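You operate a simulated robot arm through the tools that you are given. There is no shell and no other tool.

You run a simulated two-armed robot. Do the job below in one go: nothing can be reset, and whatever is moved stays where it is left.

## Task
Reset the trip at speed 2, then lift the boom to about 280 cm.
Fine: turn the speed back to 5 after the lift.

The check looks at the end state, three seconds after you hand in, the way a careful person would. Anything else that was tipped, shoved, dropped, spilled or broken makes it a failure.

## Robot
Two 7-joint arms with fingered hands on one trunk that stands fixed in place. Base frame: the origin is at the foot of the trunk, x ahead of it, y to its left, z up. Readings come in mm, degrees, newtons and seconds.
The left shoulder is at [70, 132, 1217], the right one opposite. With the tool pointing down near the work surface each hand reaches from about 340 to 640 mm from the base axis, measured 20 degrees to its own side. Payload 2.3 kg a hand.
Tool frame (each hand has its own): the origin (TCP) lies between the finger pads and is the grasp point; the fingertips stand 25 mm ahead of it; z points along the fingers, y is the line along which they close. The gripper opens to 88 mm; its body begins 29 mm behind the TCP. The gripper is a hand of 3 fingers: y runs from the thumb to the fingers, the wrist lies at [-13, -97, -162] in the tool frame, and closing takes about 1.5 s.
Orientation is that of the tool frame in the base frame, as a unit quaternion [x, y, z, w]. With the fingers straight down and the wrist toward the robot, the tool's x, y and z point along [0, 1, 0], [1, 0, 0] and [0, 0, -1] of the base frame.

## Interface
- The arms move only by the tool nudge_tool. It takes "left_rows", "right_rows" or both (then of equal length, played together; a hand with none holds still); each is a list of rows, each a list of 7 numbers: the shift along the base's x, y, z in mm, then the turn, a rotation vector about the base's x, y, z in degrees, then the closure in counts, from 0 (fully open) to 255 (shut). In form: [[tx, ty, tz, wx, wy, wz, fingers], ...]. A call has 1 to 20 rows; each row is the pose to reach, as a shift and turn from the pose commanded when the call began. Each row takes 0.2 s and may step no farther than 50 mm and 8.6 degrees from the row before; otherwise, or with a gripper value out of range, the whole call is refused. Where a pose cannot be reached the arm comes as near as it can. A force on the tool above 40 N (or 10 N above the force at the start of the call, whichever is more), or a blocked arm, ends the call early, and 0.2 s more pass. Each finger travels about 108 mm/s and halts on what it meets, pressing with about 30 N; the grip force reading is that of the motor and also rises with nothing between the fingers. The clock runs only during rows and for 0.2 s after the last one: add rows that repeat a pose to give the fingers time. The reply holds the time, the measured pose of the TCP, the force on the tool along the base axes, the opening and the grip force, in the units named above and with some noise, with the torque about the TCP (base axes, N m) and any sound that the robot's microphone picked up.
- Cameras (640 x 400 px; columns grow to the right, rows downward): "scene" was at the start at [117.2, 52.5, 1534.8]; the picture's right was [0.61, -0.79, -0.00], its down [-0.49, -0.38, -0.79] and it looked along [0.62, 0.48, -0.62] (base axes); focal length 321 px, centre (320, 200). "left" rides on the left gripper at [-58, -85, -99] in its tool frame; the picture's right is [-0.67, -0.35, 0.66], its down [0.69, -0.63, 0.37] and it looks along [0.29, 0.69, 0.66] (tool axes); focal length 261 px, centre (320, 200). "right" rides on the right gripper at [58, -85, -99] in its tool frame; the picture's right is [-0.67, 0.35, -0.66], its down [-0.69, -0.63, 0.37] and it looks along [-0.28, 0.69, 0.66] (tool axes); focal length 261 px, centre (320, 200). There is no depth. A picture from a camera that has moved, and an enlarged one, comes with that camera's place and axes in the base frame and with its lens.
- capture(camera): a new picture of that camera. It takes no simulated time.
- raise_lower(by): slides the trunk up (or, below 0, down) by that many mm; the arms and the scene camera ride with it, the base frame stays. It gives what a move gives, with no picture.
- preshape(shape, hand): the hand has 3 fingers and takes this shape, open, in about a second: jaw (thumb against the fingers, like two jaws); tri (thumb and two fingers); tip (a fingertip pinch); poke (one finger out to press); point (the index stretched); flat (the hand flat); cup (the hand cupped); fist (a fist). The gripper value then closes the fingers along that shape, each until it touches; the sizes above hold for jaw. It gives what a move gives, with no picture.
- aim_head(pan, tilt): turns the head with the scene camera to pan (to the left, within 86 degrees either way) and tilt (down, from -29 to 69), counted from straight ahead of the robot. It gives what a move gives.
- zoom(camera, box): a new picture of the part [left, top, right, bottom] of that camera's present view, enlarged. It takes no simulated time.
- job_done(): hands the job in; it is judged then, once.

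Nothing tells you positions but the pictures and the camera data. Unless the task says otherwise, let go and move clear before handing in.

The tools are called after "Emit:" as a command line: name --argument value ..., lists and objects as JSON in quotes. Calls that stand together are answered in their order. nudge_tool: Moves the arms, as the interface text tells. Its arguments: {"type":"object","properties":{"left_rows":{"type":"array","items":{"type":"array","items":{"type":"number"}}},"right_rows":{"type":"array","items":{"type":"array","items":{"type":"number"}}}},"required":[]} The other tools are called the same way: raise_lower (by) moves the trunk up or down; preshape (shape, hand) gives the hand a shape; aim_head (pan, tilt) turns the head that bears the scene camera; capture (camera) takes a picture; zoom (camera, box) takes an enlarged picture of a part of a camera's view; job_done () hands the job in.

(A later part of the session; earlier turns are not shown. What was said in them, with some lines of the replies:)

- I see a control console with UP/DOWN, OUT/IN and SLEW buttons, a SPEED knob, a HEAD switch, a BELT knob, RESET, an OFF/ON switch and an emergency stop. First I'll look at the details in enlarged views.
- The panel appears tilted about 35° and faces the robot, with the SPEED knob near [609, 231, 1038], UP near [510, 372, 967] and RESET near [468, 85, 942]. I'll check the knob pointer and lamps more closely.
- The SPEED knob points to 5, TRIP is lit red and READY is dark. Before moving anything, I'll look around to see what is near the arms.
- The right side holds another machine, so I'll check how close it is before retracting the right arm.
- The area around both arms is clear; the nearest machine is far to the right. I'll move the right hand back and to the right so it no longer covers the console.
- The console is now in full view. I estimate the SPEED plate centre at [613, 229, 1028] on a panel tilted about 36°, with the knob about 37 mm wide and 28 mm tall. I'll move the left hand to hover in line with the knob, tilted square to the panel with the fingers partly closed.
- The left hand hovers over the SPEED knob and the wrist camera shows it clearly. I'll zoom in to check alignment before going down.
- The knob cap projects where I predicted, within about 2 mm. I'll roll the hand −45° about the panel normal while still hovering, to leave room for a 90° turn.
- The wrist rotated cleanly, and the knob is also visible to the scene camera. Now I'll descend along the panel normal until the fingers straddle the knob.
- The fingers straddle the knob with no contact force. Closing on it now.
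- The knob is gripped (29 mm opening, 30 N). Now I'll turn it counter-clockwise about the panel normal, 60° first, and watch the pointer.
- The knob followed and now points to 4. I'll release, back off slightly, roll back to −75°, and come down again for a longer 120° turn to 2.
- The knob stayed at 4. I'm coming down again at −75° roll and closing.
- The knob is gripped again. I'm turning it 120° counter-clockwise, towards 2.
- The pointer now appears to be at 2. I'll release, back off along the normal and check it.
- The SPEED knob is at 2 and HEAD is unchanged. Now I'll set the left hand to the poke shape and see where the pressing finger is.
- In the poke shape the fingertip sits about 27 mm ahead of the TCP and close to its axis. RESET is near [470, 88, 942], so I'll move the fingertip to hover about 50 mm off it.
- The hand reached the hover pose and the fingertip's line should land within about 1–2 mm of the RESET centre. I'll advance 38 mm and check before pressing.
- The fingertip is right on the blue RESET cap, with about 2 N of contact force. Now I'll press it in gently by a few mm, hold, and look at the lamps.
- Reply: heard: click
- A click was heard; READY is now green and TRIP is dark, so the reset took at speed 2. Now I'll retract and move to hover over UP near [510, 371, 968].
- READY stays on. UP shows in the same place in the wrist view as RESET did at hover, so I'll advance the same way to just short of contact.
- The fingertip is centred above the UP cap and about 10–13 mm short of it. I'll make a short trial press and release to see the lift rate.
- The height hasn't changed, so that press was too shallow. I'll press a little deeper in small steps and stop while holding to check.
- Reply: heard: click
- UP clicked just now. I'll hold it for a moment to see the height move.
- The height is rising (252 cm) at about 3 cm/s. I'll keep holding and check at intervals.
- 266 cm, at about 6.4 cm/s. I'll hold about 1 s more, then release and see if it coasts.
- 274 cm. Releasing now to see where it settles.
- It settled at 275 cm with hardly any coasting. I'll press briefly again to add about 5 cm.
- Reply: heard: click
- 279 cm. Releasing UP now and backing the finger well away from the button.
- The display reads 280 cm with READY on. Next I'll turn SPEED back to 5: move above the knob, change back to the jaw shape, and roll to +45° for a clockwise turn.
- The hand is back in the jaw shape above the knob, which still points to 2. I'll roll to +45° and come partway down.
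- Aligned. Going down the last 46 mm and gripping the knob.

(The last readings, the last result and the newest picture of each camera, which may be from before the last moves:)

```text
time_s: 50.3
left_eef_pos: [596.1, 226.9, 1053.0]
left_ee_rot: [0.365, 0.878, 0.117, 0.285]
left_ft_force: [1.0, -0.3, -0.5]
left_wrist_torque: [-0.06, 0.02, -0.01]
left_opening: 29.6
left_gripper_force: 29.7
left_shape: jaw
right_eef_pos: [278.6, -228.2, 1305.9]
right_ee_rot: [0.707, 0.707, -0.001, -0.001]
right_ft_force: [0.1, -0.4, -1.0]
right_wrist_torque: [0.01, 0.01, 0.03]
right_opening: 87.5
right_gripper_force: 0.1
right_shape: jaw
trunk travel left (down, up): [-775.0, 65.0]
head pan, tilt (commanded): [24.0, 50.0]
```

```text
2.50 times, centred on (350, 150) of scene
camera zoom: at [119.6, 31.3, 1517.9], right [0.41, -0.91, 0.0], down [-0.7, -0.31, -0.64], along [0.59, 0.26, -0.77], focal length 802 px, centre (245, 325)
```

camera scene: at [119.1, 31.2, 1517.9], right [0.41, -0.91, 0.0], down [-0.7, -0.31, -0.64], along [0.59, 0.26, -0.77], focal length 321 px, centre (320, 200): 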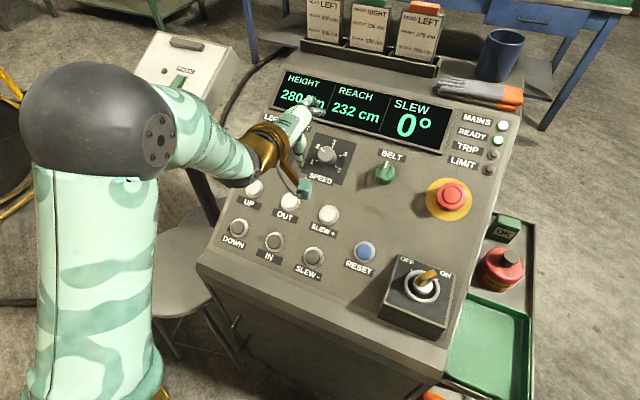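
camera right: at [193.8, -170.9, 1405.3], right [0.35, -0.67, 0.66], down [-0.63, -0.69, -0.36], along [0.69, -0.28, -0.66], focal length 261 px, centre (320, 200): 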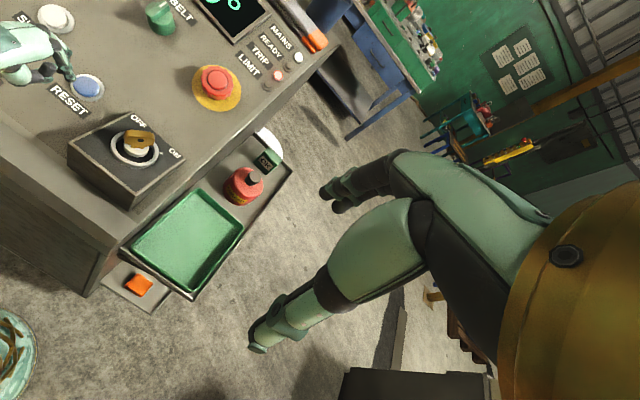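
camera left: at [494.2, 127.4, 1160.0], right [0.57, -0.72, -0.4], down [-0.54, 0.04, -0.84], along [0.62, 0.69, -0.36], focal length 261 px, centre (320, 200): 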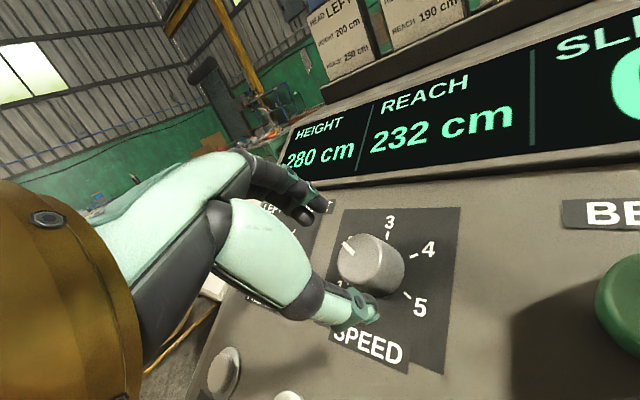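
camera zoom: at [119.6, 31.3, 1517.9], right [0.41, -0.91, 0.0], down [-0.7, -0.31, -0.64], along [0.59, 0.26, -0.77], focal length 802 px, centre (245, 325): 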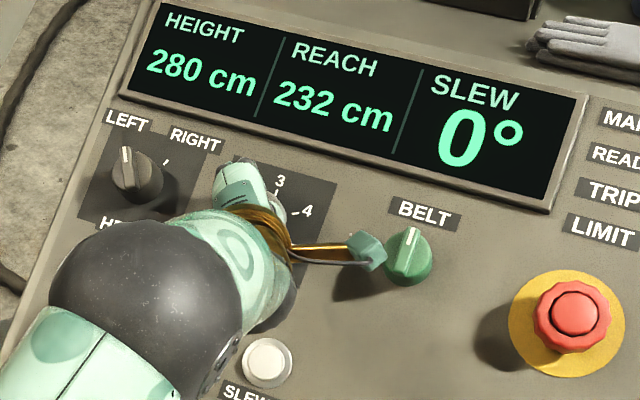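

The knob is gripped at 2. Turning it 120° clockwise (2 → 4), back to −75° roll.

Emit:
nudge_tool --left_rows '[[0, 0, 0, 4.41, 0, -6.07, 200], [0, 0, 0, 8.82, 0, -12.14, 200], [0, 0, 0, 13.23, 0, -18.2, 200], [0, 0, 0, 17.64, 0, -24.27, 200], [0, 0, 0, 22.05, 0, -30.34, 200], [0, 0, 0, 26.46, 0, -36.4, 200], [0, 0, 0, 30.87, 0, -42.47, 200], [0, 0, 0, 35.28, 0, -48.54, 200], [0, 0, 0, 39.69, 0, -54.6, 200], [0, 0, 0, 44.1, 0, -60.67, 200], [0, 0, 0, 48.5, 0, -66.74, 200], [0, 0, 0, 52.9, 0, -72.8, 200], [0, 0, 0, 57.3, 0, -78.9, 200], [0, 0, 0, 61.7, 0, -84.9, 200], [0, 0, 0, 66.1, 0, -91.0, 200], [0, 0, 0, 70.5, 0, -97.1, 200], [0, 0, 0, 70.5, 0, -97.1, 200]]'

Emit:
zoom --camera "left" --box '[200, 120, 520, 320]'

Emit:
zoom --camera "scene" --box '[230, 70, 550, 230]'

```text
time_s: 53.9
left_eef_pos: [594.3, 230.2, 1051.9]
left_ee_rot: [0.943, 0.125, 0.306, 0.042]
left_ft_force: [4.2, 8.6, 1.9]
left_wrist_torque: [0.02, -0.09, 0.08]
left_opening: 28.2
left_gripper_force: 30.0
left_shape: jaw
left hand out of reach, approached as far as the arm can: row 16, 17
right_eef_pos: [279.9, -225.1, 1305.8]
right_ee_rot: [0.707, 0.708, -0.003, 0.0]
right_ft_force: [-0.1, -0.2, 0.2]
right_wrist_torque: [-0.02, 0.03, 0.01]
right_opening: 87.6
right_gripper_force: 0.0
right_shape: jaw
trunk travel left (down, up): [-775.0, 65.0]
head pan, tilt (commanded): [24.0, 50.0]
```

```text
2.00 times, centred on (360, 220) of left
camera zoom: at [471.1, 297.6, 1085.9], right [-0.21, 0.16, -0.96], down [0.62, 0.79, 0.0], along [0.76, -0.6, -0.27], focal length 521 px, centre (240, 160)
```

zoom: 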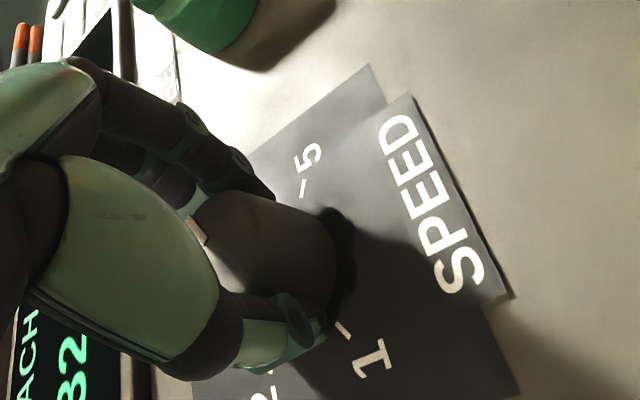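

```text
2.00 times, centred on (390, 150) of scene
camera zoom: at [121.4, 35.7, 1517.7], right [0.41, -0.91, 0.0], down [-0.7, -0.31, -0.64], along [0.59, 0.26, -0.77], focal length 642 px, centre (180, 300)
```

zoom: 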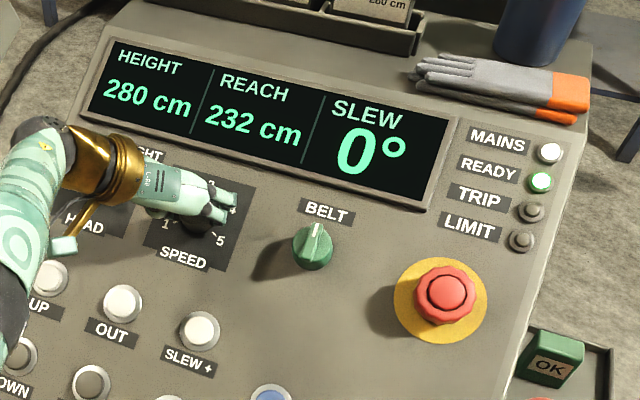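

READY stays on and the height stays 280. The knob should now be at 4. I'll release, back off, and roll forward by 90° for the last 60° turn.

Emit:
nudge_tool --left_rows '[[0, 0, 0, 0, 0, 0, 80], [0, 0, 0, 0, 0, 0, 80], [-12, 0, 16, 0, 0, 0, 80], [-23.5, 0, 32.4, 0, 0, 0, 80], [-23.5, 0, 32.4, -4.41, 0, 6.07, 80], [-23.5, 0, 32.4, -8.82, 0, 12.14, 80], [-23.5, 0, 32.4, -13.23, 0, 18.2, 80], [-23.5, 0, 32.4, -17.64, 0, 24.27, 80], [-23.5, 0, 32.4, -22.05, 0, 30.34, 80], [-23.5, 0, 32.4, -26.46, 0, 36.4, 80], [-23.5, 0, 32.4, -30.87, 0, 42.47, 80], [-23.5, 0, 32.4, -35.28, 0, 48.54, 80], [-23.5, 0, 32.4, -39.69, 0, 54.6, 80], [-23.5, 0, 32.4, -44.1, 0, 60.67, 80], [-23.5, 0, 32.4, -48.5, 0, 66.74, 80], [-23.5, 0, 32.4, -52.9, 0, 72.8, 80], [-23.5, 0, 32.4, -52.9, 0, 72.8, 80]]'

Emit:
capture --camera "left"

Emit:
zoom --camera "scene" --box '[230, 70, 550, 230]'

```text
time_s: 57.5
left_eef_pos: [569.9, 226.7, 1085.2]
left_ee_rot: [0.578, 0.755, 0.188, 0.245]
left_ft_force: [-0.7, 0.2, 0.5]
left_wrist_torque: [-0.02, -0.02, -0.01]
left_opening: 59.9
left_gripper_force: 0.0
left_shape: jaw
right_eef_pos: [277.8, -228.8, 1306.1]
right_ee_rot: [0.707, 0.707, -0.001, -0.001]
right_ft_force: [-0.3, -0.7, -0.9]
right_wrist_torque: [0.02, 0.0, 0.01]
right_opening: 87.6
right_gripper_force: 0.1
right_shape: jaw
trunk travel left (down, up): [-775.0, 65.0]
head pan, tilt (commanded): [24.0, 50.0]
```

```text
taken
camera left: at [454.8, 148.6, 1125.6], right [0.25, -0.74, -0.63], down [-0.42, 0.5, -0.76], along [0.87, 0.46, -0.18], focal length 261 px, centre (320, 200)
```

left: 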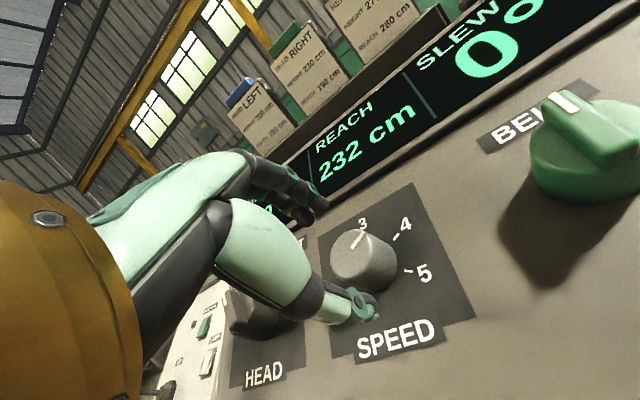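

```text
2.00 times, centred on (390, 150) of scene
camera zoom: at [119.2, 31.3, 1517.9], right [0.41, -0.91, 0.0], down [-0.7, -0.31, -0.64], along [0.59, 0.26, -0.77], focal length 642 px, centre (180, 300)
```

zoom: 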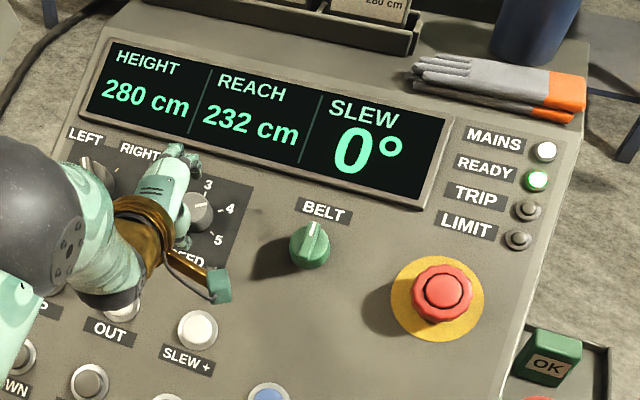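

Emit:
zoom --camera "left" --box '[310, 190, 470, 320]'

Emit:
zoom --camera "scene" --box '[290, 130, 380, 190]'

```text
3.08 times, centred on (390, 255) of left
camera zoom: at [454.8, 148.6, 1125.6], right [0.25, -0.74, -0.63], down [-0.42, 0.5, -0.76], along [0.87, 0.46, -0.18], focal length 802 px, centre (105, 31)
```

zoom: 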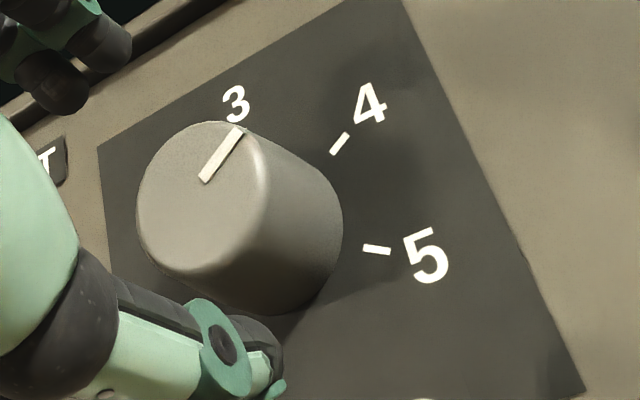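

```text
6.67 times, centred on (335, 160) of scene
camera zoom: at [119.2, 31.3, 1517.9], right [0.41, -0.91, 0.0], down [-0.7, -0.31, -0.64], along [0.59, 0.26, -0.77], focal length 2139 px, centre (220, 467)
```

zoom: 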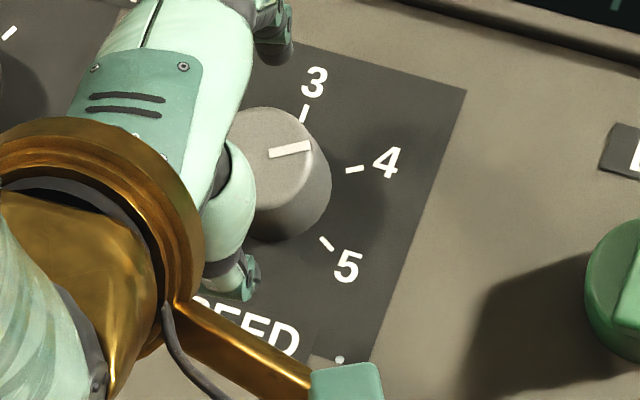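

The pointer lines up with the 4 tick. Going down, gripping, then turning 60° clockwise to 5.

Emit:
nudge_tool --left_rows '[[12, 0.3, -16, 0, 0, 0, 80], [19, 0.5, -26, 0, 0, 0, 80], [24, 0.8, -32.4, 0, 0, 0, 80], [24, 0.8, -32.4, 0, 0, 0, 80], [24, 0.8, -32.4, 0, 0, 0, 120], [24, 0.8, -32.4, 0, 0, 0, 160], [24, 0.8, -32.4, 0, 0, 0, 200], [24, 0.8, -32.4, 0, 0, 0, 200], [24, 0.8, -32.4, 0, 0, 0, 200]]'

Emit:
nudge_tool --left_rows '[[0, 0, 0, 4.41, 0, -6.07, 200], [0, 0, 0, 8.82, 0, -12.14, 200], [0, 0, 0, 13.23, 0, -18.2, 200], [0, 0, 0, 17.64, 0, -24.27, 200], [0, 0, 0, 22.05, 0, -30.34, 200], [0, 0, 0, 26.46, 0, -36.4, 200], [0, 0, 0, 30.87, 0, -42.47, 200], [0, 0, 0, 35.28, 0, -48.54, 200], [0, 0, 0, 35.28, 0, -48.54, 200]]'

Emit:
zoom --camera "left" --box '[200, 120, 520, 320]'

Emit:
zoom --camera "scene" --box '[230, 70, 550, 230]'

```text
time_s: 59.5
left_eef_pos: [593.6, 227.3, 1052.8]
left_ee_rot: [0.578, 0.755, 0.189, 0.245]
left_ft_force: [2.4, 0.9, 2.1]
left_wrist_torque: [0.01, -0.07, 0.0]
left_opening: 29.4
left_gripper_force: 29.4
left_shape: jaw
right_eef_pos: [278.1, -229.9, 1304.4]
right_ee_rot: [0.707, 0.707, 0.0, 0.0]
right_ft_force: [-0.2, 0.5, 0.1]
right_wrist_torque: [-0.01, 0.04, 0.01]
right_opening: 87.9
right_gripper_force: 0.0
right_shape: jaw
trunk travel left (down, up): [-775.0, 65.0]
head pan, tilt (commanded): [24.0, 50.0]
```

```text
time_s: 61.5
left_eef_pos: [594.4, 229.7, 1051.9]
left_ee_rot: [0.878, 0.364, 0.286, 0.118]
left_ft_force: [-1.2, 5.0, -0.4]
left_wrist_torque: [0.01, 0.01, 0.01]
left_opening: 28.6
left_gripper_force: 29.8
left_shape: jaw
right_eef_pos: [276.2, -226.0, 1306.4]
right_ee_rot: [0.707, 0.707, -0.002, 0.0]
right_ft_force: [0.3, -0.3, 0.0]
right_wrist_torque: [-0.01, 0.0, 0.0]
right_opening: 87.4
right_gripper_force: 0.0
right_shape: jaw
trunk travel left (down, up): [-775.0, 65.0]
head pan, tilt (commanded): [24.0, 50.0]
```

```text
2.00 times, centred on (360, 220) of left
camera zoom: at [451.5, 249.7, 1072.8], right [-0.2, -0.23, -0.95], down [0.25, 0.93, -0.27], along [0.95, -0.29, -0.13], focal length 521 px, centre (240, 160)
```

zoom: 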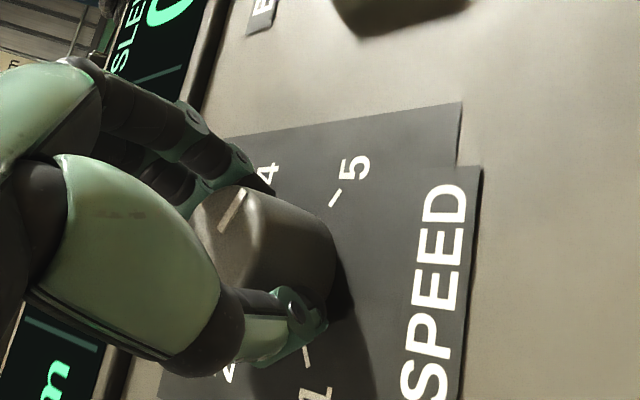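

```text
2.00 times, centred on (390, 150) of scene
camera zoom: at [118.9, 34.2, 1517.9], right [0.41, -0.91, 0.0], down [-0.7, -0.31, -0.64], along [0.59, 0.26, -0.77], focal length 642 px, centre (180, 300)
```

zoom: 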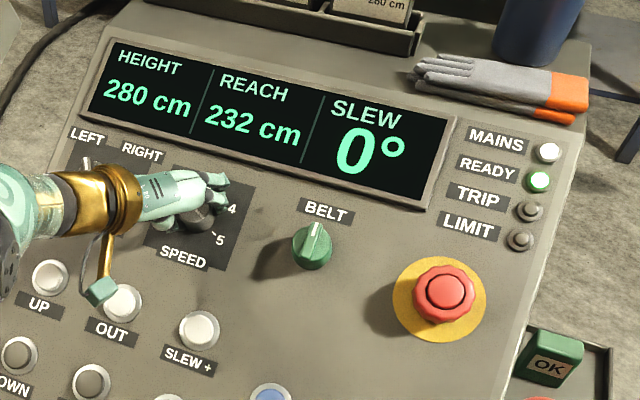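

The pointer lines up with the 5 tick. I'll release and back away along the normal.

Emit:
nudge_tool --left_rows '[[0, 0, 0, 0, 0, 0, 80], [0, 0, 0, 0, 0, 0, 80], [-12, 0, 16, 0, 0, 0, 80], [-23.5, 0, 32.4, 0, 0, 0, 80], [-35, 0, 48.5, -4.41, 0, 6.07, 80], [-47, 0, 64.7, -8.82, 0, 12.14, 80], [-59, 0, 81, -13.23, 0, 18.2, 80], [-70, 0, 97, -17.64, 0, 24.27, 80], [-80, 0, 110, -22.05, 0, 30.34, 80], [-80, 0, 110, -26.46, 0, 36.4, 80], [-80, 0, 110, -26.46, 0, 36.4, 80]]'

Emit:
zoom --camera "scene" --box '[230, 70, 550, 270]'

Emit:
zoom --camera "left" --box '[290, 190, 530, 380]'

```text
time_s: 63.9
left_eef_pos: [512.4, 226.8, 1163.7]
left_ee_rot: [0.672, 0.673, 0.219, 0.218]
left_ft_force: [0.8, -0.5, 0.2]
left_wrist_torque: [0.0, -0.02, 0.0]
left_opening: 59.9
left_gripper_force: 0.0
left_shape: jaw
right_eef_pos: [276.6, -228.2, 1305.9]
right_ee_rot: [0.707, 0.708, -0.001, -0.002]
right_ft_force: [0.1, -0.8, 0.1]
right_wrist_torque: [0.01, -0.01, 0.01]
right_opening: 87.5
right_gripper_force: 0.0
right_shape: jaw
trunk travel left (down, up): [-775.0, 65.0]
head pan, tilt (commanded): [24.0, 50.0]
```

```text
2.00 times, centred on (390, 170) of scene
camera zoom: at [119.4, 31.4, 1517.9], right [0.41, -0.91, 0.0], down [-0.7, -0.31, -0.64], along [0.59, 0.26, -0.77], focal length 642 px, centre (180, 260)
```

zoom: 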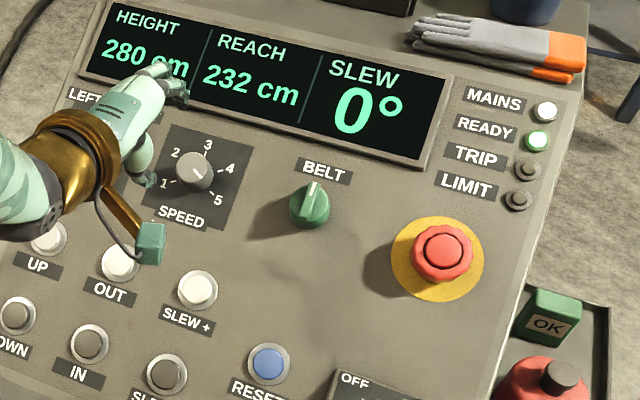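

```text
2.11 times, centred on (410, 285) of left
camera zoom: at [384.5, 169.7, 1193.4], right [0.1, -0.67, -0.73], down [-0.3, 0.68, -0.67], along [0.95, 0.29, -0.13], focal length 549 px, centre (130, 21)
```

zoom: 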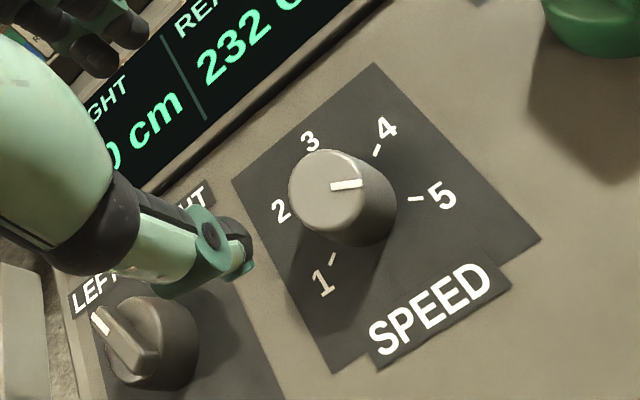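

SPEED is back at 5, the height is 280 cm, READY is on and TRIP is off. I'll move the left arm clear, back to its starting area, and check the whole console.

Emit:
nudge_tool --left_rows '[[-29, 15, 18, 0, 4.5, 0, 80], [-58, 31, 35, 0, 9, 0, 80], [-86, 46, 52, 0, 13.5, 0, 80], [-115, 62, 69, 0, 18, 0, 80], [-144, 77, 86, 0, 22.5, 0, 80], [-172, 93, 104, 0, 27, 0, 40], [-201, 108, 121, 0, 31.5, 0, 0], [-229, 124, 138, 0, 36, 0, 0], [-229, 124, 138, 0, 36, 0, 0]]'

Emit:
capture --camera "scene"

Emit:
zoom --camera "scene" --box '[220, 60, 540, 260]'

Emit:
capture --camera "left"

```text
time_s: 65.9
left_eef_pos: [284.9, 349.1, 1301.5]
left_ee_rot: [0.706, 0.708, -0.001, -0.001]
left_ft_force: [0.6, -1.1, 0.6]
left_wrist_torque: [0.02, -0.01, 0.01]
left_opening: 87.6
left_gripper_force: 0.1
left_shape: jaw
right_eef_pos: [277.0, -229.2, 1305.6]
right_ee_rot: [0.707, 0.708, -0.001, 0.0]
right_ft_force: [1.0, 0.4, -0.3]
right_wrist_torque: [0.01, 0.01, 0.03]
right_opening: 87.7
right_gripper_force: 0.1
right_shape: jaw
trunk travel left (down, up): [-775.0, 65.0]
head pan, tilt (commanded): [24.0, 50.0]
```

```text
taken
camera scene: at [119.3, 31.1, 1517.9], right [0.41, -0.91, 0.0], down [-0.7, -0.31, -0.64], along [0.59, 0.26, -0.77], focal length 321 px, centre (320, 200)
```

scene: 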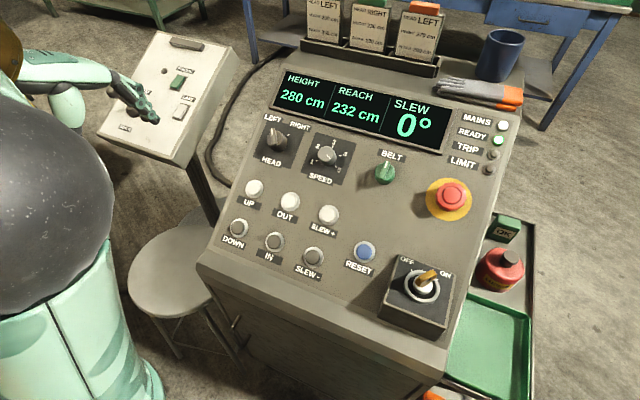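

```text
2.00 times, centred on (380, 160) of scene
camera zoom: at [119.3, 31.1, 1517.9], right [0.41, -0.91, 0.0], down [-0.7, -0.31, -0.64], along [0.59, 0.26, -0.77], focal length 642 px, centre (200, 280)
```

zoom: 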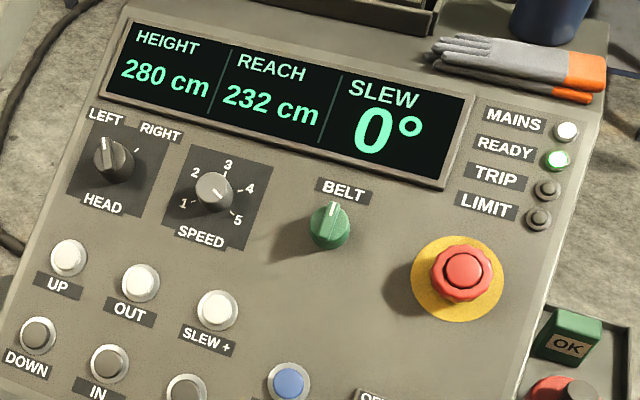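

```text
taken
camera left: at [198.5, 292.4, 1399.3], right [-0.35, -0.67, -0.66], down [-0.63, 0.69, -0.36], along [0.69, 0.29, -0.66], focal length 261 px, centre (320, 200)
```

left: 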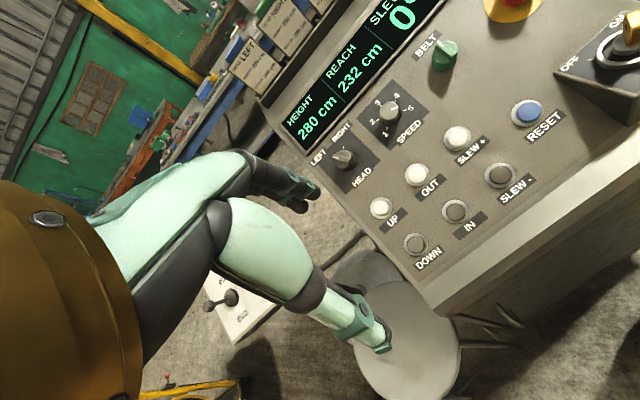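

Everything is as asked: height 280 cm, SPEED at 5, READY lit, TRIP and LIMIT dark, and HEAD, BELT, the key switch and the loose items as they were. Both arms are clear, so I'm handing in.

Emit:
job_done

```text
The job is handed in.
```

The trip is reset, the boom is at 280 cm, and the speed is back at 5; I've handed the job in.

- **Reset:** I turned SPEED from 5 down to 2 and pressed RESET. READY came on green and TRIP went dark.
- **Lift:** I held UP at speed 2 in two presses, and the display settled on 280 cm.
- **Speed:** I turned the knob back to 5 afterwards. READY stayed on and the height stayed at 280 cm.

No other control changed, and I saw nothing tipped or moved. Both arms were clear of the console when I handed in.
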